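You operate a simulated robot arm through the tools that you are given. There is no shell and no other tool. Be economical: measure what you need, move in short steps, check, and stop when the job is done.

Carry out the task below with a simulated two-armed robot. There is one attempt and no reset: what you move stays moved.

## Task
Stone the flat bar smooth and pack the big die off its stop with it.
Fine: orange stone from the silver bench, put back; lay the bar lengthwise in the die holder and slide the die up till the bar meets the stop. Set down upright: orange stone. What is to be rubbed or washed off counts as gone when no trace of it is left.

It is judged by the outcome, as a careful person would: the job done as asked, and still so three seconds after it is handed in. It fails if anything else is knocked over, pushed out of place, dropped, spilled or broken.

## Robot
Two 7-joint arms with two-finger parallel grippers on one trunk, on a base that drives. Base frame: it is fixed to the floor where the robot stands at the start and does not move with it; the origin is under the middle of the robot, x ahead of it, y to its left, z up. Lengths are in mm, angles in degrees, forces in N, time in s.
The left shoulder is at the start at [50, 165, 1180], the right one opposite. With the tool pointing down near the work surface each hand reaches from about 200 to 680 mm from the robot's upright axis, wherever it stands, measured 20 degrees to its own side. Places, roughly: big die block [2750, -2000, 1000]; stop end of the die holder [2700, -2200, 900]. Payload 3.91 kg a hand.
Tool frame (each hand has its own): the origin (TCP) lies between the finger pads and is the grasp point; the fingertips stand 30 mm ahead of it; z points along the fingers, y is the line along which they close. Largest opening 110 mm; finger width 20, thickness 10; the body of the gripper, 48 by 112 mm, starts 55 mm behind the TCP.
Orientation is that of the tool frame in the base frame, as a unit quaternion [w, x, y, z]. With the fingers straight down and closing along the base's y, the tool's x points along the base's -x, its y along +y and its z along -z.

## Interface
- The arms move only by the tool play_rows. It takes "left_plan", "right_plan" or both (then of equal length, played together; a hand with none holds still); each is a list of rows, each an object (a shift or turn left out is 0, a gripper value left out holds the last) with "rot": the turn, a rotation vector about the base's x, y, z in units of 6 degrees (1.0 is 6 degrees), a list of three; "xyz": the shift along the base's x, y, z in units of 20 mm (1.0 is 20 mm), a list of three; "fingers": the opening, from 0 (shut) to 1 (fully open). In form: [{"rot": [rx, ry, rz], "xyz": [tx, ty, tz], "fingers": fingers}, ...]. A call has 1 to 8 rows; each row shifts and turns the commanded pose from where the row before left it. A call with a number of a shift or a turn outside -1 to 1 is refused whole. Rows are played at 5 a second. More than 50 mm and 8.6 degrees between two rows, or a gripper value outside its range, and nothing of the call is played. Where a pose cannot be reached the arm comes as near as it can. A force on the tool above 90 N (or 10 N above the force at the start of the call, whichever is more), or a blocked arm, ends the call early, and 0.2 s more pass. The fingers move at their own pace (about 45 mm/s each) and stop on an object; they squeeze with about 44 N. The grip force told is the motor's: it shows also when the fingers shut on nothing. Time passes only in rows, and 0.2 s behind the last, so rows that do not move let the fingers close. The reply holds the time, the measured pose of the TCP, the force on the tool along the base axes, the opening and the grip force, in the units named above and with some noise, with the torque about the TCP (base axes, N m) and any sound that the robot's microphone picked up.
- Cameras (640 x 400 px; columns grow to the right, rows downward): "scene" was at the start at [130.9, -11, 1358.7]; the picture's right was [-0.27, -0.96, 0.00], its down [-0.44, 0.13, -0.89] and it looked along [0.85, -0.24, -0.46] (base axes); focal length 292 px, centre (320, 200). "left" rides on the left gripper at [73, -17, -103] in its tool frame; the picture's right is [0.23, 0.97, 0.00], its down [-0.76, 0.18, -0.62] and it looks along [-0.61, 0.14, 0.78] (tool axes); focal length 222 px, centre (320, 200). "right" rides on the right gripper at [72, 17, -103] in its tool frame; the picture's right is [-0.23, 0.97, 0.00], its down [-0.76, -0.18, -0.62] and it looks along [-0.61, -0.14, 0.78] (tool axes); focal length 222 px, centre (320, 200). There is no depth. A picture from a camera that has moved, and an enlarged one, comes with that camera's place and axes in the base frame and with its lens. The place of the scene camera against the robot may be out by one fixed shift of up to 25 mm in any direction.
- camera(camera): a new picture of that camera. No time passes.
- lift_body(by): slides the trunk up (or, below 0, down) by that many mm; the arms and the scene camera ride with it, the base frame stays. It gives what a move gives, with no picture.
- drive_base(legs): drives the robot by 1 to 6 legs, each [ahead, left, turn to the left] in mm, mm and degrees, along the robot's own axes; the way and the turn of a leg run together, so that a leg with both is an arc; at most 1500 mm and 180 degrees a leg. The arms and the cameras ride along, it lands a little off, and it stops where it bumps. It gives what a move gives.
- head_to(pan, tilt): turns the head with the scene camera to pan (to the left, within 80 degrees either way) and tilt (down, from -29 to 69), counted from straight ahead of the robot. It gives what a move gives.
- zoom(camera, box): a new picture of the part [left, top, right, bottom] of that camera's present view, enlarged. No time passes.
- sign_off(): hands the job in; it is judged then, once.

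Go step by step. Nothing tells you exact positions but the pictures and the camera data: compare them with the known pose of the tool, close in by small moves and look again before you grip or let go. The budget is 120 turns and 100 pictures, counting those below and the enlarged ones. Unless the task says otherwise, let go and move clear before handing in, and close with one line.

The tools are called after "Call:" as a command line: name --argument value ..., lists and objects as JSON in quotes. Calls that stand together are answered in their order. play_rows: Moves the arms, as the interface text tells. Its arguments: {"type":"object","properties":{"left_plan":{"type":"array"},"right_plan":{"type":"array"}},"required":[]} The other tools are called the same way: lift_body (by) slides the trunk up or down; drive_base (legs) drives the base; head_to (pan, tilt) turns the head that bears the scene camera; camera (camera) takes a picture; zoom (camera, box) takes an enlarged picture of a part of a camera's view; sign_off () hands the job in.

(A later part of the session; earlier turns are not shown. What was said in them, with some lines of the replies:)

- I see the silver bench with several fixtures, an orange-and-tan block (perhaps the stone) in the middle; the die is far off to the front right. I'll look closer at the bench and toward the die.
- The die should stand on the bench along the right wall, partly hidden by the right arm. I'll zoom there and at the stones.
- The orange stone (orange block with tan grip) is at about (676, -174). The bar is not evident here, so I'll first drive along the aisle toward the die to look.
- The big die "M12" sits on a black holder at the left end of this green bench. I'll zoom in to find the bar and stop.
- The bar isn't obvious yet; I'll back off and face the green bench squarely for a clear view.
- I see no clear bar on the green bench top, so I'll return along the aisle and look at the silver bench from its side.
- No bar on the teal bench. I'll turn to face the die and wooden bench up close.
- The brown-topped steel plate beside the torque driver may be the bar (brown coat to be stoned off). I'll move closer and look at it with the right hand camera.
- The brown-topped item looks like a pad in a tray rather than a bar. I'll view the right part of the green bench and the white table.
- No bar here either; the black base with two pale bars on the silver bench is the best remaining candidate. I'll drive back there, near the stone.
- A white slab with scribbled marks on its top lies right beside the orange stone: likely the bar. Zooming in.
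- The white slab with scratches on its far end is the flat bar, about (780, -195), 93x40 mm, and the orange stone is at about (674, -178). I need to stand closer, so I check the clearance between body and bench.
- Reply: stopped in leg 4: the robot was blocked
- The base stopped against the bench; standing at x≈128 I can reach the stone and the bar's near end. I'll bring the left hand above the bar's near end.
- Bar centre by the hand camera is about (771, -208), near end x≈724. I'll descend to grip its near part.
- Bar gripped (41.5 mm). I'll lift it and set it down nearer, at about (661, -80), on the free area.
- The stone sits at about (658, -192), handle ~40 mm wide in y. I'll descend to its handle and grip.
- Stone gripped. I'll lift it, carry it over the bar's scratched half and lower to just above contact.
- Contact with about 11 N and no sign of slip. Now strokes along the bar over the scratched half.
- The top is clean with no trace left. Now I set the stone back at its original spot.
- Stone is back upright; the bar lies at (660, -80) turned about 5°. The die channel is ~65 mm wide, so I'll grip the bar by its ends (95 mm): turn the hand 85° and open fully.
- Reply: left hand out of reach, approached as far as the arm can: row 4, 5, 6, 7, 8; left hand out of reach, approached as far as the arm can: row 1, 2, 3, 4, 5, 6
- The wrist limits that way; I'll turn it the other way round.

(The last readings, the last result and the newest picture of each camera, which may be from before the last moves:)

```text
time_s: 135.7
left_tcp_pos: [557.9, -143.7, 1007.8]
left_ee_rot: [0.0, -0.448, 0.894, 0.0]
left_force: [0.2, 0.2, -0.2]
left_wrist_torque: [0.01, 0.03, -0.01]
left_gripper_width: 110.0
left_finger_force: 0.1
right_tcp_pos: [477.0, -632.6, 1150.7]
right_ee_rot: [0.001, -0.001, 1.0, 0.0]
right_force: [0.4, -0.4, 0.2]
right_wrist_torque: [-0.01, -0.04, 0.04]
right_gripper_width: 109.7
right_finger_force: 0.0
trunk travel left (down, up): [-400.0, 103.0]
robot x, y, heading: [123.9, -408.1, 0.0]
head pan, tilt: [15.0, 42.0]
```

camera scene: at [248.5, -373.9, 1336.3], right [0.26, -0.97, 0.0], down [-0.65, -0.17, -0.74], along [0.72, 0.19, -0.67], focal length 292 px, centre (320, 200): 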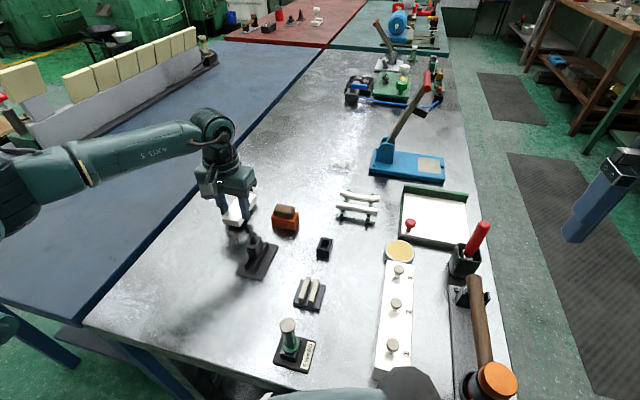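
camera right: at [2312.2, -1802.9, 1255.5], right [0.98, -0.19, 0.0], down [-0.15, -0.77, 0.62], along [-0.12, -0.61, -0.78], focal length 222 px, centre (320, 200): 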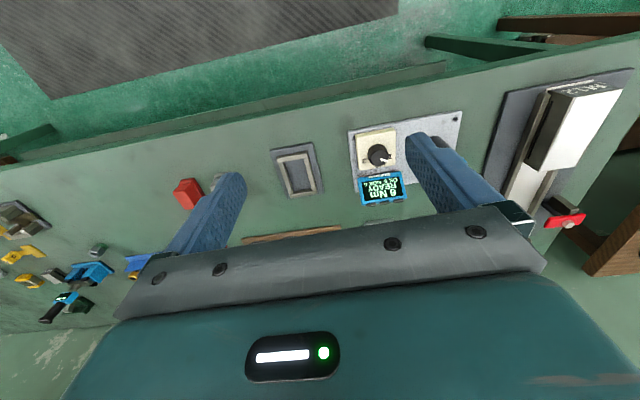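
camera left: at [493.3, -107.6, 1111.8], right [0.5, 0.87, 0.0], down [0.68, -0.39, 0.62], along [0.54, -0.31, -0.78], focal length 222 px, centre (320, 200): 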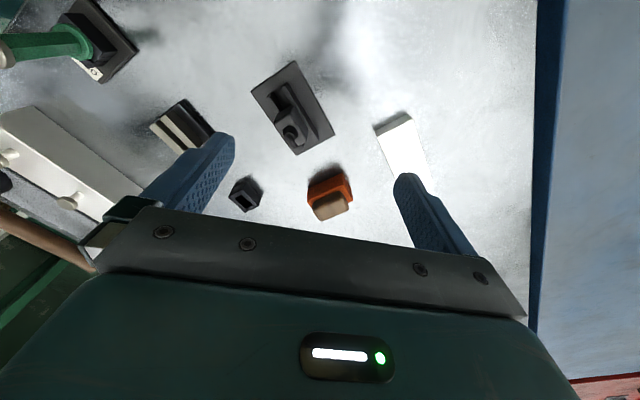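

Call:
play_rows --left_plan '[{"rot": [0, 0, 1], "xyz": [0.8, 0.5, 0]}, {"rot": [0, 0, 1], "xyz": [0.8, 0.5, 0]}, {"rot": [0, 0, 1], "xyz": [0.8, 0.5, 0]}, {"rot": [0, 0, 1], "xyz": [0.8, 0.5, 0]}, {"rot": [0, 0, 1], "xyz": [0.8, 0.5, 0]}, {"rot": [0, 0, 1], "xyz": [0.8, 0.5, 0]}, {"rot": [0, 0, 0.9], "xyz": [0.3, 0.2, 0]}, {}]'

Call:
camera --camera "left"

```text
time_s: 137.5
left_tcp_pos: [660.5, -79.6, 1007.1]
left_ee_rot: [0.0, 0.734, -0.68, -0.001]
left_force: [-0.4, -0.8, 0.5]
left_wrist_torque: [0.01, 0.02, -0.04]
left_gripper_width: 110.0
left_finger_force: 0.1
right_tcp_pos: [476.6, -634.2, 1151.6]
right_ee_rot: [0.001, 0.0, 1.0, 0.0]
right_force: [-0.2, 0.5, 0.0]
right_wrist_torque: [-0.02, -0.03, -0.01]
right_gripper_width: 110.0
right_finger_force: 0.0
trunk travel left (down, up): [-400.0, 103.0]
robot x, y, heading: [126.6, -408.5, 0.0]
head pan, tilt: [15.0, 42.0]
```

```text
37 pictures are left
camera left: at [682.5, -150.7, 1111.9], right [-0.95, -0.3, 0.0], down [-0.24, 0.74, 0.62], along [-0.19, 0.59, -0.78], focal length 222 px, centre (320, 200)
```

left: 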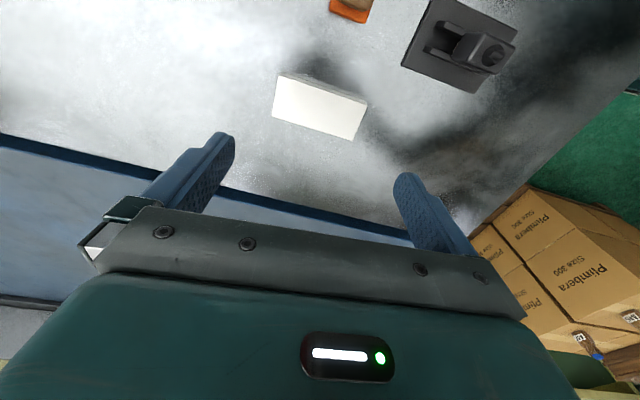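

Call:
play_rows --left_plan '[{"xyz": [0.1, -0.15, -1], "rot": [0, 0, -0.15]}, {"xyz": [0, 0, -1]}, {"xyz": [0, 0, -1]}, {"xyz": [0, 0, -1]}, {}]'

Call:
camera --camera "left"

Call:
zoom --camera "scene" --box '[180, 140, 310, 240]'

```text
time_s: 138.7
left_tcp_pos: [661.6, -82.0, 927.8]
left_ee_rot: [-0.001, 0.728, -0.686, 0.0]
left_force: [0.5, -0.2, 0.1]
left_wrist_torque: [0.01, 0.01, -0.01]
left_gripper_width: 110.1
left_finger_force: 0.0
right_tcp_pos: [476.5, -632.1, 1151.2]
right_ee_rot: [0.001, -0.001, 1.0, 0.0]
right_force: [0.1, -0.5, -0.4]
right_wrist_torque: [-0.01, 0.0, 0.01]
right_gripper_width: 110.1
right_finger_force: 0.0
trunk travel left (down, up): [-400.0, 103.0]
robot x, y, heading: [124.5, -412.0, 0.2]
head pan, tilt: [15.0, 42.0]
```

```text
36 pictures are left
camera left: at [683.1, -152.9, 1032.4], right [-0.96, -0.29, 0.0], down [-0.22, 0.75, 0.62], along [-0.18, 0.6, -0.78], focal length 222 px, centre (320, 200)
```

left: 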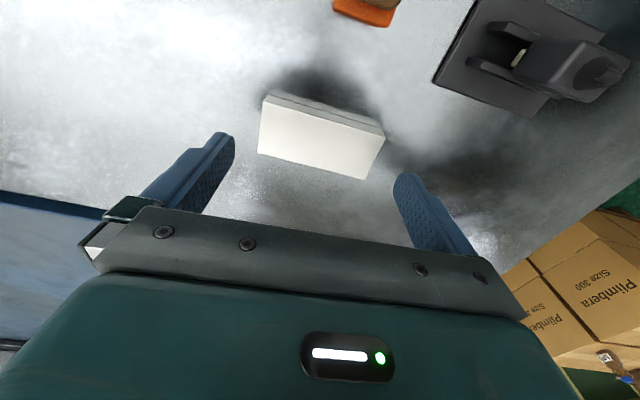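

```text
4.00 times, centred on (245, 190) of scene
camera zoom: at [247.9, -374.4, 1336.4], right [0.26, -0.97, 0.0], down [-0.65, -0.17, -0.74], along [0.72, 0.19, -0.67], focal length 1170 px, centre (620, 240)
```

zoom: 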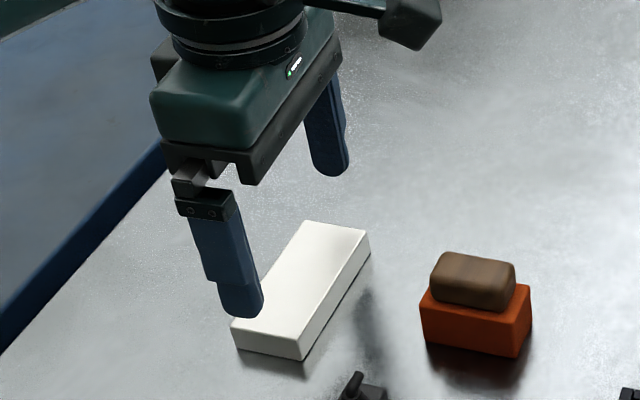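

Call:
play_rows --left_plan '[{"xyz": [0, 0.05, -0.7], "rot": [0, 0, -0.4]}, {"xyz": [0, 0, -0.7]}, {"xyz": [0, 0, -0.7]}, {}]'

Call:
play_rows --left_plan '[{"fingers": 0.8}, {"fingers": 0.5}, {"fingers": 0}, {}]'

```text
time_s: 139.7
left_tcp_pos: [662.7, -81.2, 885.2]
left_ee_rot: [0.0, 0.714, -0.7, -0.001]
left_force: [-0.2, 0.1, 0.3]
left_wrist_torque: [0.0, 0.01, 0.03]
left_gripper_width: 109.8
left_finger_force: 0.0
right_tcp_pos: [476.5, -632.9, 1150.8]
right_ee_rot: [0.001, 0.0, 1.0, 0.0]
right_force: [-0.5, 0.3, -1.0]
right_wrist_torque: [0.02, 0.03, 0.01]
right_gripper_width: 110.0
right_finger_force: 0.1
trunk travel left (down, up): [-400.0, 103.0]
robot x, y, heading: [123.9, -411.3, 0.3]
head pan, tilt: [15.0, 42.0]
```

```text
time_s: 140.7
left_tcp_pos: [662.3, -82.2, 885.5]
left_ee_rot: [0.0, 0.714, -0.7, 0.0]
left_force: [-1.1, -0.7, -0.2]
left_wrist_torque: [0.01, 0.2, 0.04]
left_gripper_width: 94.6
left_finger_force: 43.3
right_tcp_pos: [476.8, -633.8, 1151.1]
right_ee_rot: [0.002, 0.0, 1.0, 0.0]
right_force: [0.0, -0.5, -0.1]
right_wrist_torque: [0.0, -0.02, 0.02]
right_gripper_width: 110.2
right_finger_force: 0.1
trunk travel left (down, up): [-400.0, 103.0]
robot x, y, heading: [123.8, -408.1, -0.1]
head pan, tilt: [15.0, 42.0]
```

Gripped end to end (94.6 mm). Lift and draw it in for travel.

Call:
play_rows --left_plan '[{"xyz": [0, 0, 1]}, {"xyz": [0, 0, 1]}, {"xyz": [0, 0, 1]}, {"xyz": [0, 0, 1]}, {"xyz": [0, 0, 1]}, {"xyz": [0, 0, 1]}, {"xyz": [0, 0, 1]}, {"xyz": [0, 0, 1]}]'

Call:
play_rows --left_plan '[{"xyz": [-0.5, 0, 1]}, {"xyz": [-1, -0.3, 0]}, {"xyz": [-1, -0.3, 0]}, {"xyz": [-1, -0.3, 0]}, {"xyz": [-1, -0.3, 0]}, {"xyz": [-1, -0.3, 0]}, {"xyz": [-0.5, 0, 0]}]'

Call:
camera --camera "left"

```text
time_s: 142.5
left_tcp_pos: [662.6, -82.3, 1045.2]
left_ee_rot: [0.0, 0.714, -0.7, 0.0]
left_force: [0.8, 0.3, -5.2]
left_wrist_torque: [-0.01, -0.03, -0.01]
left_gripper_width: 94.5
left_finger_force: 44.2
right_tcp_pos: [476.7, -633.7, 1151.1]
right_ee_rot: [0.0, 0.0, 1.0, 0.0]
right_force: [-0.6, -0.6, 0.7]
right_wrist_torque: [-0.01, 0.0, 0.0]
right_gripper_width: 110.0
right_finger_force: 0.1
trunk travel left (down, up): [-400.0, 103.0]
robot x, y, heading: [123.1, -407.4, -0.2]
head pan, tilt: [15.0, 42.0]
```

```text
time_s: 144.1
left_tcp_pos: [542.5, -111.6, 1066.1]
left_ee_rot: [0.0, 0.714, -0.7, 0.0]
left_force: [-0.5, -0.3, -5.2]
left_wrist_torque: [-0.02, 0.04, -0.02]
left_gripper_width: 94.5
left_finger_force: 43.8
right_tcp_pos: [476.8, -633.1, 1150.8]
right_ee_rot: [0.001, -0.001, 1.0, 0.001]
right_force: [-0.5, -0.2, -0.9]
right_wrist_torque: [-0.02, 0.0, -0.01]
right_gripper_width: 109.9
right_finger_force: 0.1
trunk travel left (down, up): [-400.0, 103.0]
robot x, y, heading: [122.5, -411.8, -0.2]
head pan, tilt: [15.0, 42.0]
```

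```text
34 pictures are left
camera left: at [560.8, -184.9, 1169.8], right [-0.97, -0.25, 0.0], down [-0.19, 0.76, 0.62], along [-0.15, 0.6, -0.78], focal length 222 px, centre (320, 200)
```

left: 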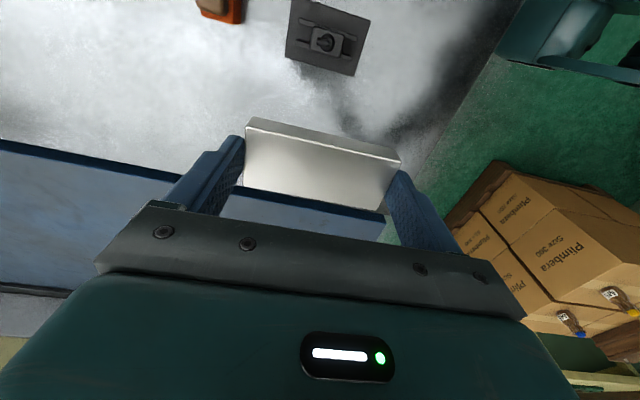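

Bar held level. I'll drive round the bench end, along the aisle and turn to the die holder.

Call:
drive_base --legs '[[-130, 0, 0], [0, -860, 0], [1200, 0, 0], [1290, 0, 0], [0, 0, -90]]'

Call:
head_to --pan 18 --tilt 40

Call:
camera --camera "scene"

```text
time_s: 164.9
left_tcp_pos: [2753.9, -1702.0, 1064.3]
left_ee_rot: [0.0, -0.005, 1.0, 0.001]
left_force: [-1.2, 0.2, -5.2]
left_wrist_torque: [-0.02, 0.0, -0.02]
left_gripper_width: 94.5
left_finger_force: 43.8
right_tcp_pos: [2237.2, -1630.4, 1151.5]
right_ee_rot: [0.0, 0.71, 0.704, 0.0]
right_force: [-0.4, 0.1, -0.5]
right_wrist_torque: [0.0, 0.02, 0.02]
right_gripper_width: 110.3
right_finger_force: 0.0
trunk travel left (down, up): [-400.0, 103.0]
robot x, y, heading: [2459.0, -1280.0, -90.6]
head pan, tilt: [15.0, 42.0]
```

```text
time_s: 165.6
left_tcp_pos: [2755.8, -1700.9, 1064.2]
left_ee_rot: [0.0, -0.006, 1.0, 0.001]
left_force: [0.8, 0.4, -3.9]
left_wrist_torque: [-0.01, 0.06, 0.02]
left_gripper_width: 94.6
left_finger_force: 44.0
right_tcp_pos: [2236.0, -1630.4, 1151.2]
right_ee_rot: [0.001, 0.71, 0.704, -0.001]
right_force: [-0.1, -0.5, -0.1]
right_wrist_torque: [-0.01, -0.04, -0.01]
right_gripper_width: 110.0
right_finger_force: 0.1
trunk travel left (down, up): [-400.0, 103.0]
robot x, y, heading: [2460.7, -1282.4, -90.5]
head pan, tilt: [18.0, 40.0]
```

```text
33 pictures are left
camera scene: at [2501.0, -1376.8, 1339.2], right [-0.95, -0.3, 0.0], down [-0.19, 0.61, -0.77], along [0.23, -0.73, -0.64], focal length 292 px, centre (320, 200)
```

scene: 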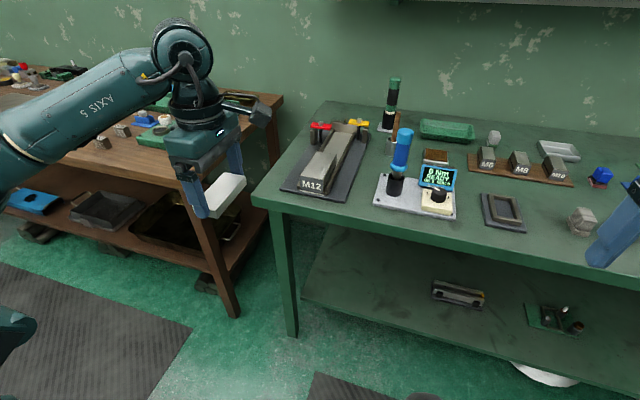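

Call:
drive_base --legs '[[300, 0, 0]]'

Call:
head_to --pan 22 --tilt 48

Call:
camera --camera "scene"

Call:
camera --camera "left"

```text
time_s: 167.6
left_tcp_pos: [2753.9, -2001.3, 1064.6]
left_ee_rot: [0.0, -0.005, 1.0, 0.001]
left_force: [-0.6, 0.3, -5.6]
left_wrist_torque: [-0.01, 0.0, 0.0]
left_gripper_width: 94.5
left_finger_force: 44.0
right_tcp_pos: [2233.6, -1931.5, 1152.4]
right_ee_rot: [0.0, 0.709, 0.705, 0.0]
right_force: [-0.6, 0.3, -0.8]
right_wrist_torque: [0.02, 0.02, 0.0]
right_gripper_width: 109.9
right_finger_force: 0.1
trunk travel left (down, up): [-400.0, 103.0]
robot x, y, heading: [2462.1, -1580.4, -90.5]
head pan, tilt: [18.0, 40.0]
```

```text
time_s: 168.3
left_tcp_pos: [2753.1, -2000.2, 1064.8]
left_ee_rot: [0.0, -0.006, 1.0, 0.001]
left_force: [-0.4, -0.8, -5.0]
left_wrist_torque: [0.03, 0.0, -0.01]
left_gripper_width: 94.6
left_finger_force: 44.2
right_tcp_pos: [2233.4, -1931.4, 1150.4]
right_ee_rot: [0.001, 0.71, 0.704, -0.001]
right_force: [-0.8, -0.2, -0.3]
right_wrist_torque: [0.0, -0.01, 0.0]
right_gripper_width: 109.5
right_finger_force: 0.2
trunk travel left (down, up): [-400.0, 103.0]
robot x, y, heading: [2459.9, -1581.0, -90.5]
head pan, tilt: [22.0, 48.0]
```

```text
32 pictures are left
camera scene: at [2502.3, -1669.1, 1327.8], right [-0.93, -0.37, 0.0], down [-0.27, 0.69, -0.67], along [0.25, -0.62, -0.74], focal length 292 px, centre (320, 200)
```

scene: 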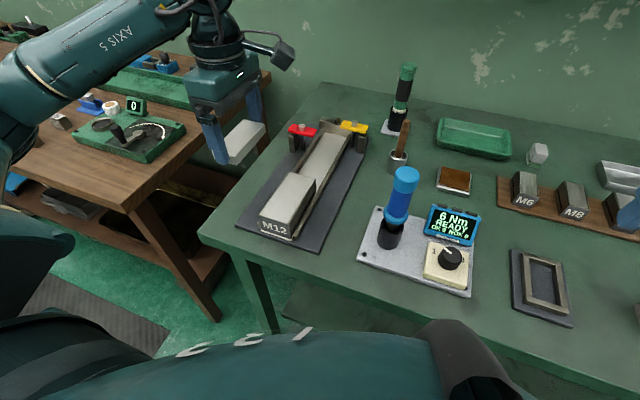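

```text
31 pictures are left
camera left: at [2681.2, -2018.9, 1169.4], right [-0.24, 0.97, 0.0], down [0.76, 0.19, 0.62], along [0.61, 0.15, -0.78], focal length 222 px, centre (320, 200)
```

left: 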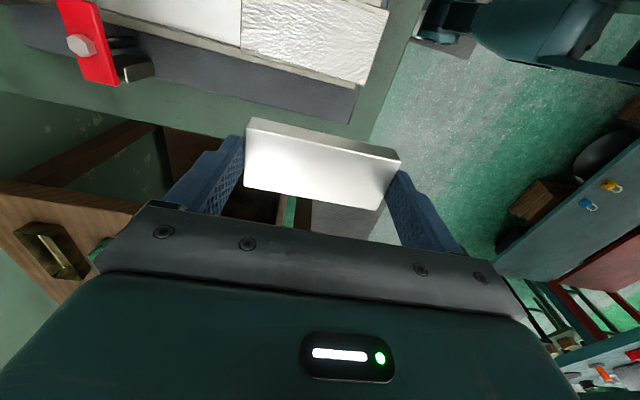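

The channel centre is about x=2690; die spans y≈-1966 to -2088. I'll bring the bar over the channel at about (2690, -2165).

Call:
play_rows --left_plan '[{"xyz": [-0.4, -1, 0]}, {"xyz": [-0.4, -1, 0]}, {"xyz": [-0.4, -1, 0]}, {"xyz": [-0.4, -1, 0]}, {"xyz": [-0.4, -1, 0]}, {"xyz": [-0.4, -1, 0]}, {"xyz": [-0.4, -1, 0]}, {"xyz": [-0.4, -1, 0]}]'

Call:
camera --camera "left"

Call:
zoom --camera "scene" --box '[220, 80, 400, 260]'

```text
time_s: 170.1
left_tcp_pos: [2690.2, -2161.2, 1064.6]
left_ee_rot: [0.0, -0.005, 1.0, 0.001]
left_force: [-0.4, -0.1, -5.8]
left_wrist_torque: [0.0, 0.02, 0.02]
left_gripper_width: 94.7
left_finger_force: 44.0
right_tcp_pos: [2232.8, -1931.6, 1151.4]
right_ee_rot: [-0.001, 0.71, 0.704, -0.001]
right_force: [-0.4, 0.1, -0.9]
right_wrist_torque: [0.01, 0.02, 0.01]
right_gripper_width: 110.0
right_finger_force: 0.1
trunk travel left (down, up): [-400.0, 103.0]
robot x, y, heading: [2459.6, -1580.4, -90.7]
head pan, tilt: [22.0, 48.0]
```

```text
30 pictures are left
camera left: at [2618.2, -2178.2, 1168.1], right [-0.24, 0.97, 0.0], down [0.76, 0.19, 0.62], along [0.61, 0.15, -0.78], focal length 222 px, centre (320, 200)
```

left: 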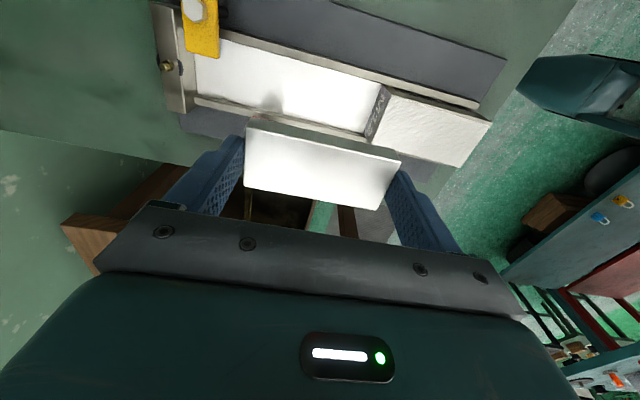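

```text
2.22 times, centred on (310, 170) of scene
camera zoom: at [2501.8, -1669.6, 1327.7], right [-0.93, -0.37, 0.0], down [-0.27, 0.69, -0.67], along [0.25, -0.62, -0.74], focal length 650 px, centre (342, 267)
```

zoom: 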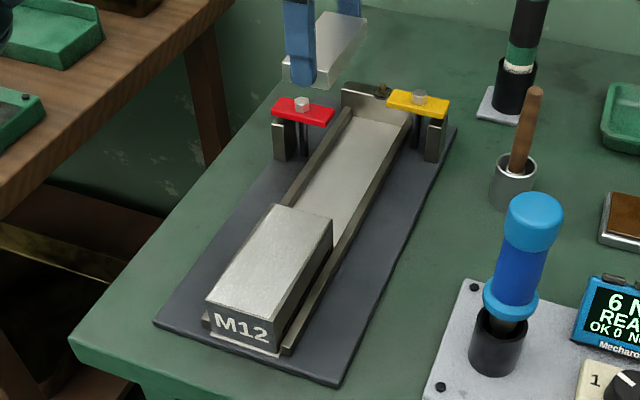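

Channel runs x≈2650–2720 (centre ~2686), stop at y≈-2310. I lower the bar straight down over it, stopping short of the floor.

Call:
play_rows --left_plan '[{"xyz": [-0.2, -0.2, -1]}, {"xyz": [0, 0, -1]}, {"xyz": [0, 0, -1]}, {"xyz": [0, 0, -1]}, {"xyz": [0, 0, -1]}, {"xyz": [0, 0, -1]}, {"xyz": [0, 0, -0.5]}, {}]'

Call:
zoom --camera "scene" --box '[220, 80, 400, 260]'

Call:
camera --camera "left"

```text
time_s: 171.9
left_tcp_pos: [2685.6, -2164.1, 934.8]
left_ee_rot: [0.0, -0.006, 1.0, 0.0]
left_force: [-0.4, 0.4, -5.3]
left_wrist_torque: [-0.02, 0.02, 0.04]
left_gripper_width: 94.5
left_finger_force: 43.4
right_tcp_pos: [2234.3, -1931.9, 1151.5]
right_ee_rot: [0.001, 0.709, 0.705, -0.001]
right_force: [-0.6, 0.1, -0.1]
right_wrist_torque: [0.03, 0.01, 0.0]
right_gripper_width: 110.0
right_finger_force: 0.1
trunk travel left (down, up): [-400.0, 103.0]
robot x, y, heading: [2458.7, -1580.1, -90.4]
head pan, tilt: [22.0, 48.0]
```

```text
2.22 times, centred on (310, 170) of scene
camera zoom: at [2502.2, -1669.3, 1327.8], right [-0.93, -0.37, 0.0], down [-0.27, 0.69, -0.67], along [0.25, -0.62, -0.74], focal length 650 px, centre (342, 267)
```

zoom: 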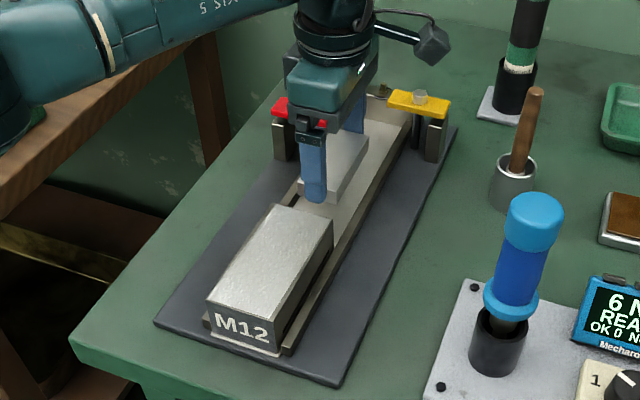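

```text
27 pictures are left
camera left: at [2614.1, -2182.7, 1038.2], right [-0.24, 0.97, 0.0], down [0.76, 0.19, 0.62], along [0.61, 0.15, -0.78], focal length 222 px, centre (320, 200)
```

left: 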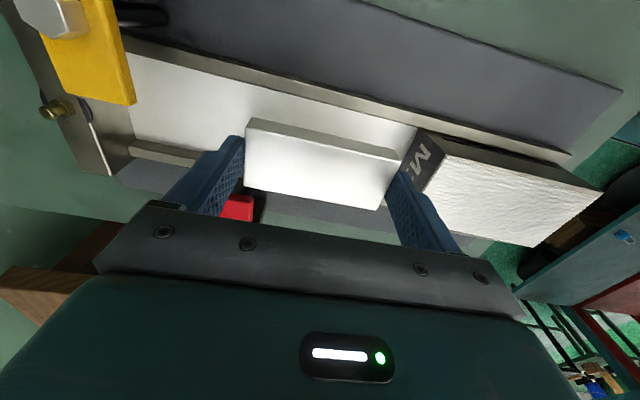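

Call:
play_rows --left_plan '[{"xyz": [0, 0, -0.5]}, {"xyz": [0, 0, -0.5]}, {"xyz": [0, 0, -0.25]}, {}]'

```text
time_s: 172.9
left_tcp_pos: [2685.6, -2165.6, 909.3]
left_ee_rot: [0.0, -0.006, 1.0, 0.001]
left_force: [0.3, 0.6, -5.3]
left_wrist_torque: [0.01, 0.0, 0.02]
left_gripper_width: 94.6
left_finger_force: 43.8
right_tcp_pos: [2233.9, -1931.2, 1151.9]
right_ee_rot: [0.001, 0.71, 0.704, -0.001]
right_force: [-0.6, 0.6, 0.3]
right_wrist_torque: [0.0, 0.0, 0.01]
right_gripper_width: 110.0
right_finger_force: 0.0
trunk travel left (down, up): [-400.0, 103.0]
robot x, y, heading: [2456.7, -1581.7, -90.3]
head pan, tilt: [22.0, 48.0]
```

Call:
play_rows --left_plan '[{"xyz": [0, 0, -0.2]}, {"xyz": [0, 0, -0.1]}, {}]'

```text
time_s: 173.7
left_tcp_pos: [2686.3, -2165.3, 903.1]
left_ee_rot: [0.0, -0.005, 1.0, 0.0]
left_force: [-1.1, 0.2, -5.9]
left_wrist_torque: [-0.01, 0.0, -0.02]
left_gripper_width: 94.6
left_finger_force: 43.7
right_tcp_pos: [2234.1, -1930.3, 1151.1]
right_ee_rot: [0.001, 0.71, 0.705, 0.0]
right_force: [0.2, -0.3, 0.2]
right_wrist_torque: [0.0, 0.0, -0.02]
right_gripper_width: 109.9
right_finger_force: 0.0
trunk travel left (down, up): [-400.0, 103.0]
robot x, y, heading: [2460.9, -1584.6, -90.5]
head pan, tilt: [22.0, 48.0]
```

Call:
play_rows --left_plan '[{"xyz": [0, 0, -0.2]}, {"xyz": [0, 0, -0.1]}, {}]'

Call:
camera --camera "left"

```text
time_s: 174.5
left_tcp_pos: [2686.0, -2164.1, 898.5]
left_ee_rot: [0.0, -0.005, 1.0, 0.001]
left_force: [0.1, -0.1, -5.4]
left_wrist_torque: [0.0, 0.01, 0.0]
left_gripper_width: 94.6
left_finger_force: 43.7
right_tcp_pos: [2234.4, -1930.8, 1150.7]
right_ee_rot: [0.0, 0.71, 0.705, 0.0]
right_force: [0.3, -0.7, 0.1]
right_wrist_torque: [0.0, 0.0, 0.01]
right_gripper_width: 110.2
right_finger_force: 0.0
trunk travel left (down, up): [-400.0, 103.0]
robot x, y, heading: [2459.3, -1583.7, -90.5]
head pan, tilt: [22.0, 48.0]
```

```text
26 pictures are left
camera left: at [2613.1, -2182.9, 1002.7], right [-0.24, 0.97, 0.0], down [0.76, 0.18, 0.62], along [0.61, 0.15, -0.78], focal length 222 px, centre (320, 200)
```

left: 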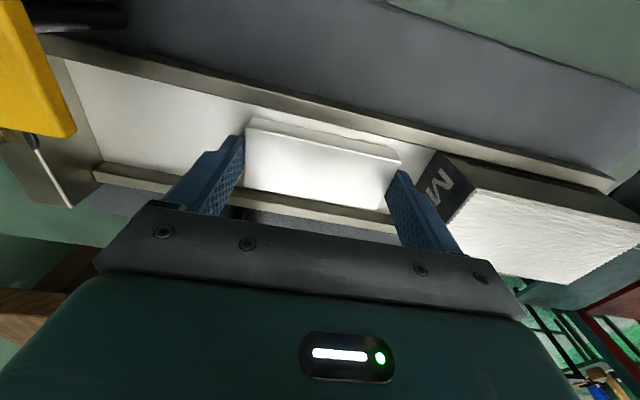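

Call:
play_rows --left_plan '[{"xyz": [0, 0, -0.1]}, {"xyz": [0, 0, -0.1]}, {}]'

```text
time_s: 175.3
left_tcp_pos: [2684.9, -2165.1, 898.2]
left_ee_rot: [0.001, -0.007, 1.0, -0.003]
left_force: [1.8, -3.9, 15.0]
left_wrist_torque: [0.77, -0.42, -0.16]
left_gripper_width: 94.7
left_finger_force: 43.8
right_tcp_pos: [2233.0, -1929.0, 1151.6]
right_ee_rot: [0.001, 0.71, 0.704, 0.0]
right_force: [0.2, -0.2, -0.5]
right_wrist_torque: [0.02, 0.0, 0.02]
right_gripper_width: 110.2
right_finger_force: 0.1
trunk travel left (down, up): [-400.0, 103.0]
robot x, y, heading: [2460.0, -1579.3, -90.6]
head pan, tilt: [22.0, 48.0]
```

Contact with the channel floor at TCP z≈898. Ease off and release.

Call:
play_rows --left_plan '[{"xyz": [0, 0, 0.15]}, {"fingers": 1}, {}, {"xyz": [0, 0, 0.5]}, {"xyz": [0, 0, 1]}, {"xyz": [0, 0, 1]}, {"xyz": [0, 0, 1]}, {"xyz": [0, 0, 1]}]'

Call:
camera --camera "left"

```text
time_s: 177.1
left_tcp_pos: [2684.9, -2164.4, 988.3]
left_ee_rot: [0.0, -0.006, 1.0, 0.001]
left_force: [-0.5, 0.5, 0.3]
left_wrist_torque: [0.0, -0.03, -0.04]
left_gripper_width: 109.9
left_finger_force: 0.1
right_tcp_pos: [2233.3, -1931.2, 1151.1]
right_ee_rot: [0.0, 0.71, 0.704, -0.001]
right_force: [0.4, 0.0, -0.2]
right_wrist_torque: [-0.01, 0.03, 0.0]
right_gripper_width: 109.8
right_finger_force: 0.0
trunk travel left (down, up): [-400.0, 103.0]
robot x, y, heading: [2458.1, -1582.3, -90.6]
head pan, tilt: [22.0, 48.0]
```

```text
25 pictures are left
camera left: at [2611.9, -2182.1, 1092.0], right [-0.24, 0.97, 0.0], down [0.76, 0.19, 0.62], along [0.61, 0.15, -0.78], focal length 222 px, centre (320, 200)
```

left: 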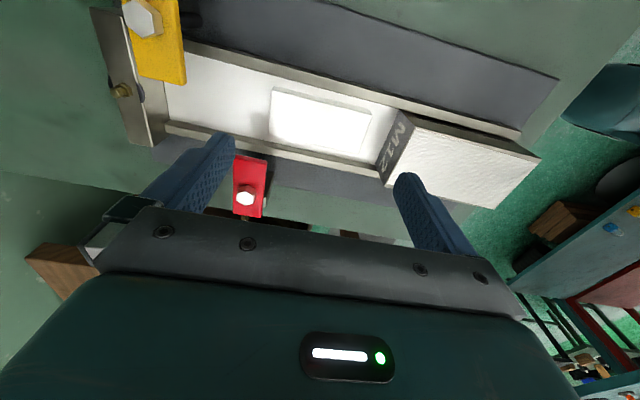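

The bar lies flat in the channel. Now I'll close the hand, go over to the die's front face and lower for the push.

Call:
play_rows --left_plan '[{"xyz": [0, 0.5, 1], "fingers": 0}, {"xyz": [0, 1, 0]}, {"xyz": [0, 1, 0]}, {"xyz": [0, 1, 0]}, {"xyz": [0, 1, 0]}, {"xyz": [0, 1, 0]}, {"xyz": [0, 1, 0]}, {"xyz": [0, 1, 0]}]'

Call:
play_rows --left_plan '[{"xyz": [0, 1, 0]}, {"xyz": [0, 1, 0]}, {"xyz": [0, 1, 0]}, {"xyz": [0, 1, 0]}, {"xyz": [0, 1, 0]}]'

Call:
camera --camera "left"

Call:
zoom --camera "scene" --box '[260, 80, 400, 180]'

```text
time_s: 178.9
left_tcp_pos: [2685.1, -2014.9, 1009.9]
left_ee_rot: [0.0, -0.006, 1.0, 0.0]
left_force: [0.0, -0.2, 0.4]
left_wrist_torque: [-0.02, -0.01, -0.02]
left_gripper_width: 0.0
left_finger_force: 37.7
right_tcp_pos: [2233.1, -1930.3, 1151.2]
right_ee_rot: [0.001, 0.71, 0.705, 0.0]
right_force: [-0.1, 0.1, 1.0]
right_wrist_torque: [0.0, 0.0, 0.02]
right_gripper_width: 109.9
right_finger_force: 0.1
trunk travel left (down, up): [-400.0, 103.0]
robot x, y, heading: [2459.8, -1584.4, -90.3]
head pan, tilt: [22.0, 48.0]
```

```text
time_s: 180.1
left_tcp_pos: [2685.4, -1915.7, 1009.5]
left_ee_rot: [0.0, -0.007, 1.0, 0.0]
left_force: [-0.1, 0.6, -0.1]
left_wrist_torque: [0.03, -0.01, 0.02]
left_gripper_width: 0.1
left_finger_force: 37.5
right_tcp_pos: [2233.9, -1930.1, 1151.1]
right_ee_rot: [0.001, 0.71, 0.705, -0.001]
right_force: [-0.2, -0.4, 0.8]
right_wrist_torque: [-0.01, -0.01, 0.01]
right_gripper_width: 110.1
right_finger_force: 0.1
trunk travel left (down, up): [-400.0, 103.0]
robot x, y, heading: [2462.3, -1580.7, -90.5]
head pan, tilt: [22.0, 48.0]
```

```text
24 pictures are left
camera left: at [2612.6, -1933.0, 1112.8], right [-0.24, 0.97, 0.0], down [0.76, 0.19, 0.62], along [0.61, 0.15, -0.78], focal length 222 px, centre (320, 200)
```

left: 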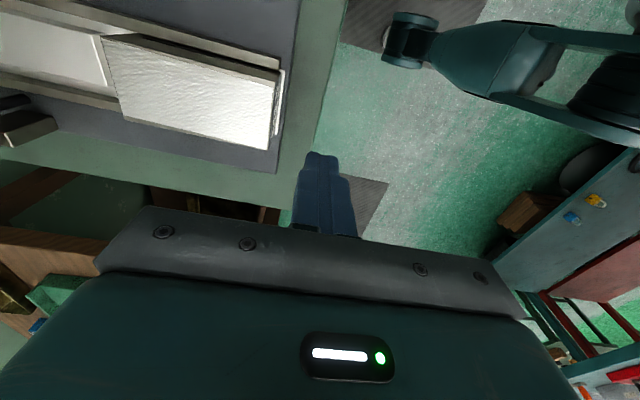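

```text
4.00 times, centred on (330, 130) of scene
camera zoom: at [2502.1, -1668.5, 1327.9], right [-0.93, -0.37, 0.0], down [-0.27, 0.69, -0.67], along [0.25, -0.62, -0.74], focal length 1170 px, centre (280, 480)
```

zoom: 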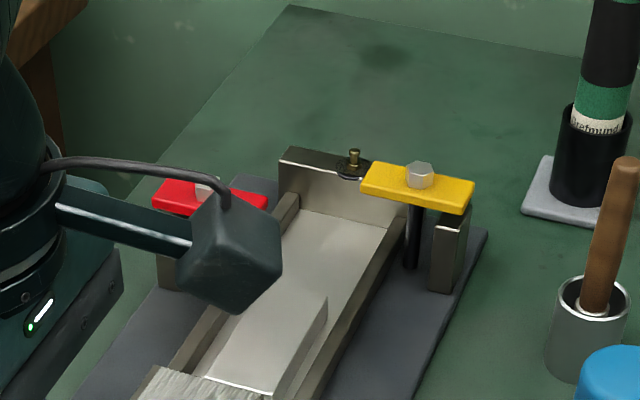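

Call:
play_rows --left_plan '[{"xyz": [0.05, 0, -1]}, {"xyz": [0, 0, -1]}, {"xyz": [0, 0, -1]}, {"xyz": [0, 0, -1]}, {"xyz": [0, 0, -1]}, {"xyz": [0, -0.5, -0.3]}, {"xyz": [0, -0.5, 0]}, {}]'

Call:
camera --camera "left"

Call:
zoom --camera "scene" --box '[220, 80, 400, 260]'

```text
time_s: 181.9
left_tcp_pos: [2685.9, -1934.9, 902.0]
left_ee_rot: [0.0, -0.005, 1.0, 0.002]
left_force: [-0.4, -0.3, 0.7]
left_wrist_torque: [-0.01, 0.0, 0.0]
left_gripper_width: 0.2
left_finger_force: 37.6
right_tcp_pos: [2233.2, -1930.0, 1150.8]
right_ee_rot: [0.001, 0.709, 0.705, -0.001]
right_force: [-0.2, 0.3, 0.9]
right_wrist_torque: [-0.02, 0.02, -0.02]
right_gripper_width: 109.8
right_finger_force: 0.0
trunk travel left (down, up): [-400.0, 103.0]
robot x, y, heading: [2456.4, -1581.3, -90.2]
head pan, tilt: [22.0, 48.0]
```

```text
22 pictures are left
camera left: at [2613.9, -1952.9, 1006.3], right [-0.24, 0.97, 0.0], down [0.76, 0.19, 0.62], along [0.61, 0.15, -0.78], focal length 222 px, centre (320, 200)
```

left: 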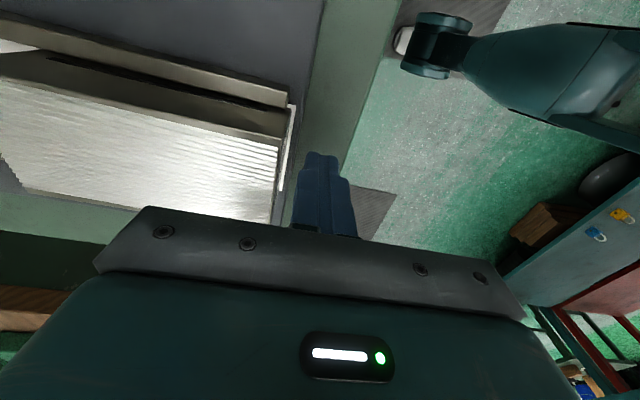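

```text
2.22 times, centred on (310, 170) of scene
camera zoom: at [2502.0, -1668.7, 1327.8], right [-0.93, -0.37, 0.0], down [-0.27, 0.69, -0.67], along [0.25, -0.62, -0.74], focal length 650 px, centre (342, 267)
```

zoom: 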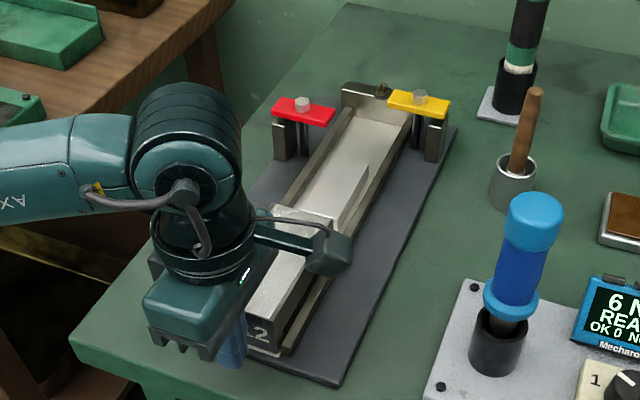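

Call:
play_rows --left_plan '[{"xyz": [0, -0.4, 0]}, {"xyz": [0, -0.4, 0]}, {"xyz": [0, -0.4, 0]}, {"xyz": [0, -0.4, 0]}, {"xyz": [0, -0.4, 0]}]'

```text
time_s: 183.1
left_tcp_pos: [2686.3, -1973.5, 900.8]
left_ee_rot: [0.001, -0.005, 1.0, 0.001]
left_force: [-0.8, 9.0, -3.3]
left_wrist_torque: [0.01, -0.06, -0.14]
left_gripper_width: 0.0
left_finger_force: 37.7
right_tcp_pos: [2234.5, -1930.2, 1151.7]
right_ee_rot: [0.001, 0.71, 0.705, -0.001]
right_force: [-0.5, 0.4, 0.7]
right_wrist_torque: [0.03, -0.02, 0.01]
right_gripper_width: 110.1
right_finger_force: 0.0
trunk travel left (down, up): [-400.0, 103.0]
robot x, y, heading: [2458.9, -1581.4, -90.2]
head pan, tilt: [22.0, 48.0]
```

The die slides at about 9 N. Continue.

Call:
play_rows --left_plan '[{"xyz": [0, -0.4, 0]}, {"xyz": [0, -0.4, 0]}, {"xyz": [0, -0.4, 0]}, {"xyz": [0, -0.4, 0]}, {"xyz": [0, -0.4, 0]}, {"xyz": [0, -0.4, 0]}, {"xyz": [0, -0.4, 0]}, {}]'

Call:
zoom --camera "scene" --box '[250, 90, 380, 200]'

```text
time_s: 184.9
left_tcp_pos: [2686.3, -2029.9, 901.4]
left_ee_rot: [0.0, -0.005, 1.0, 0.0]
left_force: [-1.1, 9.8, -2.0]
left_wrist_torque: [-0.01, 0.02, -0.08]
left_gripper_width: 0.1
left_finger_force: 37.7
right_tcp_pos: [2234.7, -1930.2, 1151.1]
right_ee_rot: [0.001, 0.71, 0.705, 0.0]
right_force: [0.1, 0.8, -1.6]
right_wrist_torque: [0.03, -0.01, -0.01]
right_gripper_width: 110.1
right_finger_force: 0.0
trunk travel left (down, up): [-400.0, 103.0]
robot x, y, heading: [2457.8, -1577.7, -90.6]
head pan, tilt: [22.0, 48.0]
```

```text
3.64 times, centred on (315, 145) of scene
camera zoom: at [2502.0, -1668.0, 1327.9], right [-0.93, -0.37, 0.0], down [-0.27, 0.69, -0.67], along [0.25, -0.62, -0.74], focal length 1064 px, centre (338, 400)
```

zoom: 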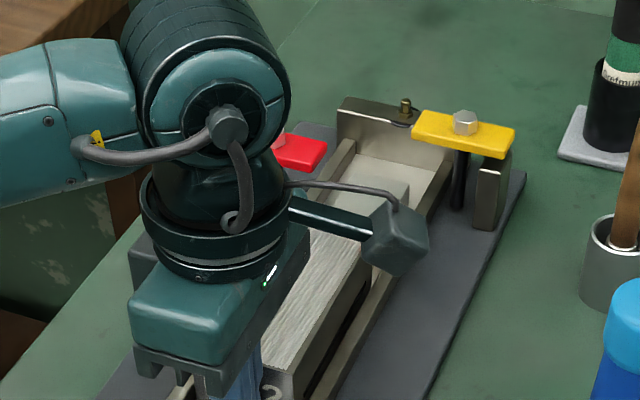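

Call:
play_rows --left_plan '[{"xyz": [0, -0.3, 0]}, {"xyz": [0, -0.3, 0]}, {"xyz": [0, -0.3, 0]}, {"xyz": [0, -0.3, 0]}, {"xyz": [0, -0.3, 0]}, {}]'

Call:
zoom --camera "scene" --box '[290, 90, 380, 170]'

```text
time_s: 186.3
left_tcp_pos: [2685.9, -2060.4, 901.7]
left_ee_rot: [0.001, -0.005, 1.0, 0.0]
left_force: [-0.5, 10.3, 1.2]
left_wrist_torque: [-0.05, 0.04, -0.03]
left_gripper_width: 0.0
left_finger_force: 37.6
right_tcp_pos: [2232.8, -1929.8, 1152.1]
right_ee_rot: [0.002, 0.71, 0.704, -0.002]
right_force: [-0.5, 0.2, 0.2]
right_wrist_torque: [0.01, 0.0, -0.02]
right_gripper_width: 109.9
right_finger_force: 0.1
trunk travel left (down, up): [-400.0, 103.0]
robot x, y, heading: [2457.2, -1577.6, -90.3]
head pan, tilt: [22.0, 48.0]
```

```text
5.00 times, centred on (335, 130) of scene
camera zoom: at [2501.9, -1667.5, 1328.0], right [-0.93, -0.37, 0.0], down [-0.27, 0.69, -0.67], along [0.25, -0.62, -0.74], focal length 1462 px, centre (245, 550)
```

zoom: 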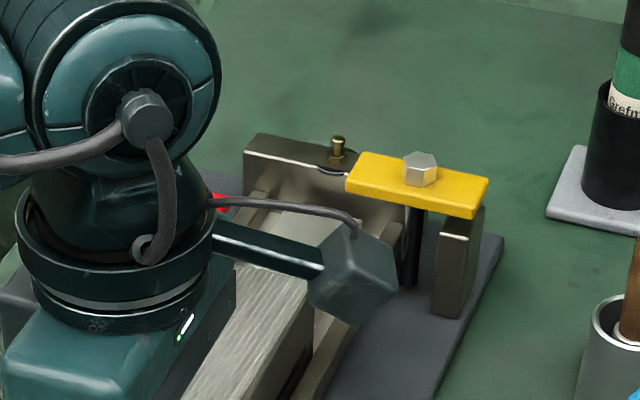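

Call:
play_rows --left_plan '[{"xyz": [0, -0.15, 0]}, {"xyz": [0, -0.15, 0]}, {"xyz": [0, -0.15, 0]}, {"xyz": [0, -0.15, 0]}]'

```text
time_s: 187.3
left_tcp_pos: [2687.1, -2072.3, 903.0]
left_ee_rot: [0.0, -0.006, 1.0, 0.0]
left_force: [-0.5, 12.1, 1.5]
left_wrist_torque: [-0.05, 0.03, 0.02]
left_gripper_width: 0.0
left_finger_force: 37.3
right_tcp_pos: [2234.0, -1929.7, 1150.6]
right_ee_rot: [0.001, 0.709, 0.705, -0.002]
right_force: [0.1, -0.5, 0.4]
right_wrist_torque: [0.0, -0.02, 0.01]
right_gripper_width: 109.9
right_finger_force: 0.0
trunk travel left (down, up): [-400.0, 103.0]
robot x, y, heading: [2457.0, -1578.9, -90.4]
head pan, tilt: [22.0, 48.0]
```

Call:
play_rows --left_plan '[{"xyz": [0, -0.15, 0]}, {"xyz": [0, -0.15, 0]}]'

```text
time_s: 187.9
left_tcp_pos: [2686.9, -2074.4, 902.3]
left_ee_rot: [0.001, -0.004, 1.0, 0.002]
left_force: [0.2, 33.7, 3.7]
left_wrist_torque: [-0.2, 0.01, 0.05]
left_gripper_width: 0.3
left_finger_force: 37.4
right_tcp_pos: [2233.1, -1927.1, 1152.1]
right_ee_rot: [0.002, 0.71, 0.704, -0.002]
right_force: [-0.4, 0.2, 0.0]
right_wrist_torque: [-0.02, 0.01, -0.04]
right_gripper_width: 110.1
right_finger_force: 0.1
trunk travel left (down, up): [-400.0, 103.0]
robot x, y, heading: [2461.0, -1578.5, -90.4]
head pan, tilt: [22.0, 48.0]
```

The force jumped to 34 N at y≈-2074: likely the bar is on the stop. I'll back off, rise and look.

Call:
play_rows --left_plan '[{"xyz": [0, 0.5, 0]}, {"xyz": [0, 1, 0]}, {"xyz": [0, 1, 0]}, {"xyz": [0, 0.5, 1]}, {"xyz": [0, 0, 1]}, {"xyz": [0, 0, 1]}, {"xyz": [0, 0, 1]}, {"xyz": [0, 0, 1]}]'

Call:
play_rows --left_plan '[{"xyz": [0, -1, 1]}, {"xyz": [0, -1, 0.5]}, {"xyz": [0, -1, 0]}, {"xyz": [0, -1, 0]}, {"xyz": [0, -1, 0]}, {"xyz": [0, -1, 0]}, {"xyz": [0, -1, 0]}, {"xyz": [0, -1, 0]}]'

Call:
camera --camera "left"

Call:
zoom --camera "scene" --box '[220, 80, 400, 220]'

```text
time_s: 189.7
left_tcp_pos: [2685.7, -2019.2, 1002.9]
left_ee_rot: [0.0, -0.005, 1.0, 0.001]
left_force: [-0.2, 0.3, -0.4]
left_wrist_torque: [0.04, 0.0, -0.03]
left_gripper_width: 0.0
left_finger_force: 37.5
right_tcp_pos: [2233.3, -1930.3, 1151.2]
right_ee_rot: [0.001, 0.71, 0.705, -0.001]
right_force: [0.1, 0.6, 0.0]
right_wrist_torque: [-0.04, -0.01, -0.02]
right_gripper_width: 109.9
right_finger_force: 0.0
trunk travel left (down, up): [-400.0, 103.0]
robot x, y, heading: [2458.8, -1577.4, -90.4]
head pan, tilt: [22.0, 48.0]
```

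```text
time_s: 191.5
left_tcp_pos: [2685.1, -2178.9, 1032.1]
left_ee_rot: [0.001, -0.005, 1.0, 0.001]
left_force: [0.1, -0.2, 0.1]
left_wrist_torque: [-0.04, 0.02, -0.04]
left_gripper_width: 0.0
left_finger_force: 37.6
right_tcp_pos: [2234.5, -1930.9, 1151.8]
right_ee_rot: [0.001, 0.709, 0.705, -0.001]
right_force: [0.0, -0.3, -0.3]
right_wrist_torque: [0.01, 0.0, 0.0]
right_gripper_width: 110.0
right_finger_force: 0.1
trunk travel left (down, up): [-400.0, 103.0]
robot x, y, heading: [2462.6, -1582.6, -90.3]
head pan, tilt: [22.0, 48.0]
```

```text
18 pictures are left
camera left: at [2613.3, -2196.8, 1136.3], right [-0.24, 0.97, 0.0], down [0.76, 0.18, 0.62], along [0.61, 0.15, -0.78], focal length 222 px, centre (320, 200)
```

left: 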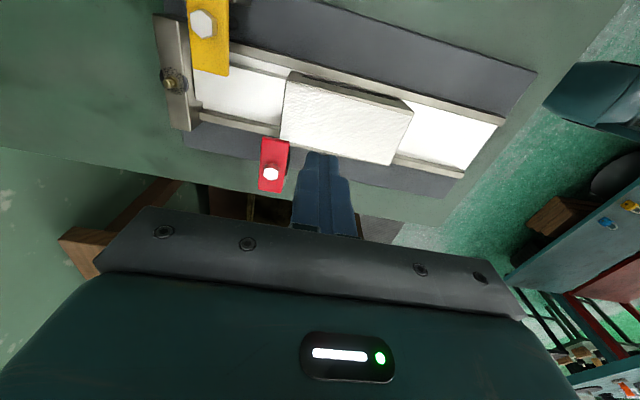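

```text
2.86 times, centred on (310, 150) of scene
camera zoom: at [2501.7, -1669.0, 1327.8], right [-0.93, -0.37, 0.0], down [-0.27, 0.69, -0.67], along [0.25, -0.62, -0.74], focal length 836 px, centre (349, 343)
```

zoom: 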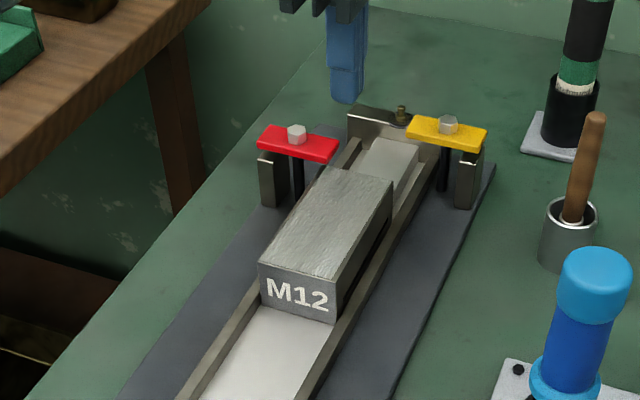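

Call:
zoom --camera "left" --box '[150, 0, 310, 170]'

Call:
zoom --camera "scene" --box '[290, 105, 370, 150]'

```text
2.35 times, centred on (230, 85) of left
camera zoom: at [2613.3, -2196.8, 1136.3], right [-0.24, 0.97, 0.0], down [0.76, 0.18, 0.62], along [0.61, 0.15, -0.78], focal length 523 px, centre (532, 471)
```

zoom: 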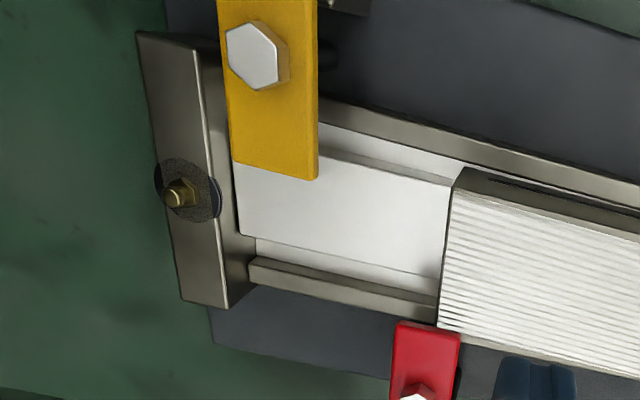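

```text
8.00 times, centred on (330, 128) of scene
camera zoom: at [2501.7, -1669.0, 1327.8], right [-0.93, -0.37, 0.0], down [-0.27, 0.69, -0.67], along [0.25, -0.62, -0.74], focal length 2340 px, centre (240, 780)
```

zoom: 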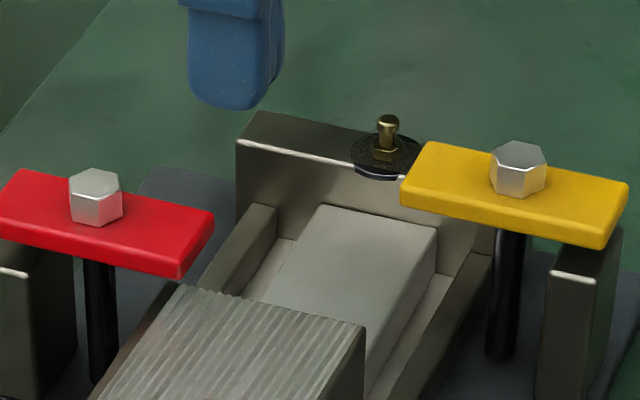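

The bar lies flat, lengthwise, between die and stop, and its end meets the stop face. I'll draw the hand clear.

Call:
play_rows --left_plan '[{"xyz": [0, 0, 1]}, {"xyz": [0, 0, 1]}, {"xyz": [0, 0, 1]}, {"xyz": [0, 1, 1]}, {"xyz": [0, 1, 0]}, {"xyz": [0, 1, 0]}, {"xyz": [0, 1, 0]}, {"xyz": [0, 1, 0]}]'

Call:
drive_base --legs '[[-200, 0, 0]]'

Call:
head_to --pan 18 --tilt 38

Call:
camera --camera "scene"

```text
time_s: 193.3
left_tcp_pos: [2686.7, -2076.7, 1112.6]
left_ee_rot: [0.0, -0.005, 1.0, 0.001]
left_force: [0.0, 0.4, -0.4]
left_wrist_torque: [0.01, 0.0, 0.03]
left_gripper_width: 0.0
left_finger_force: 37.7
right_tcp_pos: [2233.4, -1930.0, 1150.7]
right_ee_rot: [0.001, 0.71, 0.704, 0.0]
right_force: [0.0, -0.5, -0.4]
right_wrist_torque: [0.01, 0.01, 0.03]
right_gripper_width: 109.9
right_finger_force: 0.1
trunk travel left (down, up): [-400.0, 103.0]
robot x, y, heading: [2461.6, -1580.9, -90.4]
head pan, tilt: [22.0, 48.0]
```

```text
time_s: 194.9
left_tcp_pos: [2689.0, -1877.2, 1112.7]
left_ee_rot: [0.0, -0.006, 1.0, -0.001]
left_force: [0.5, -0.3, 0.0]
left_wrist_torque: [-0.02, -0.01, 0.01]
left_gripper_width: 0.1
left_finger_force: 37.7
right_tcp_pos: [2235.5, -1729.5, 1152.4]
right_ee_rot: [0.001, 0.71, 0.704, -0.001]
right_force: [-0.1, 0.1, 0.1]
right_wrist_torque: [-0.01, 0.01, 0.0]
right_gripper_width: 110.0
right_finger_force: 0.1
trunk travel left (down, up): [-400.0, 103.0]
robot x, y, heading: [2457.7, -1380.1, -90.2]
head pan, tilt: [22.0, 48.0]
```

```text
time_s: 195.6
left_tcp_pos: [2687.8, -1878.9, 1111.9]
left_ee_rot: [0.001, -0.007, 1.0, 0.001]
left_force: [-0.7, 0.4, -0.2]
left_wrist_torque: [-0.01, -0.05, 0.0]
left_gripper_width: 0.3
left_finger_force: 37.8
right_tcp_pos: [2234.4, -1730.1, 1151.2]
right_ee_rot: [0.002, 0.709, 0.705, -0.001]
right_force: [0.5, -0.1, -0.4]
right_wrist_torque: [-0.02, 0.0, 0.01]
right_gripper_width: 110.0
right_finger_force: 0.1
trunk travel left (down, up): [-400.0, 103.0]
robot x, y, heading: [2462.4, -1381.6, -90.4]
head pan, tilt: [18.0, 38.0]
```

```text
14 pictures are left
camera scene: at [2500.5, -1477.8, 1342.2], right [-0.95, -0.3, 0.0], down [-0.19, 0.59, -0.79], along [0.24, -0.75, -0.62], focal length 292 px, centre (320, 200)
```

scene: 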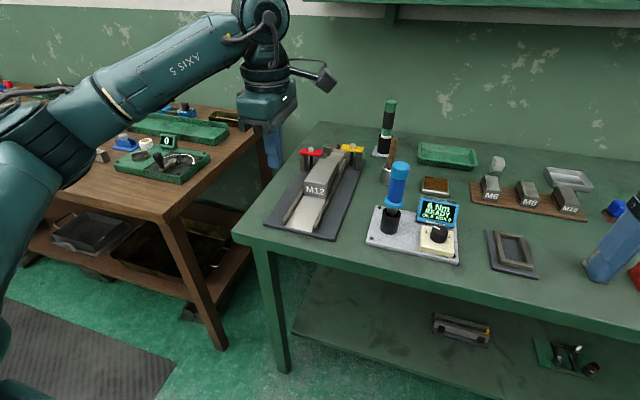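

Everything looks undisturbed: the die is up against the bar, the bar is on the stop, and the hands are clear. I'm handing in.

Call:
sign_off

```text
The job is handed in.
```

The flat bar is stoned clean, the orange stone is back upright on the silver bench, and the bar lies lengthwise in the holder, packed between the big die and its stop.
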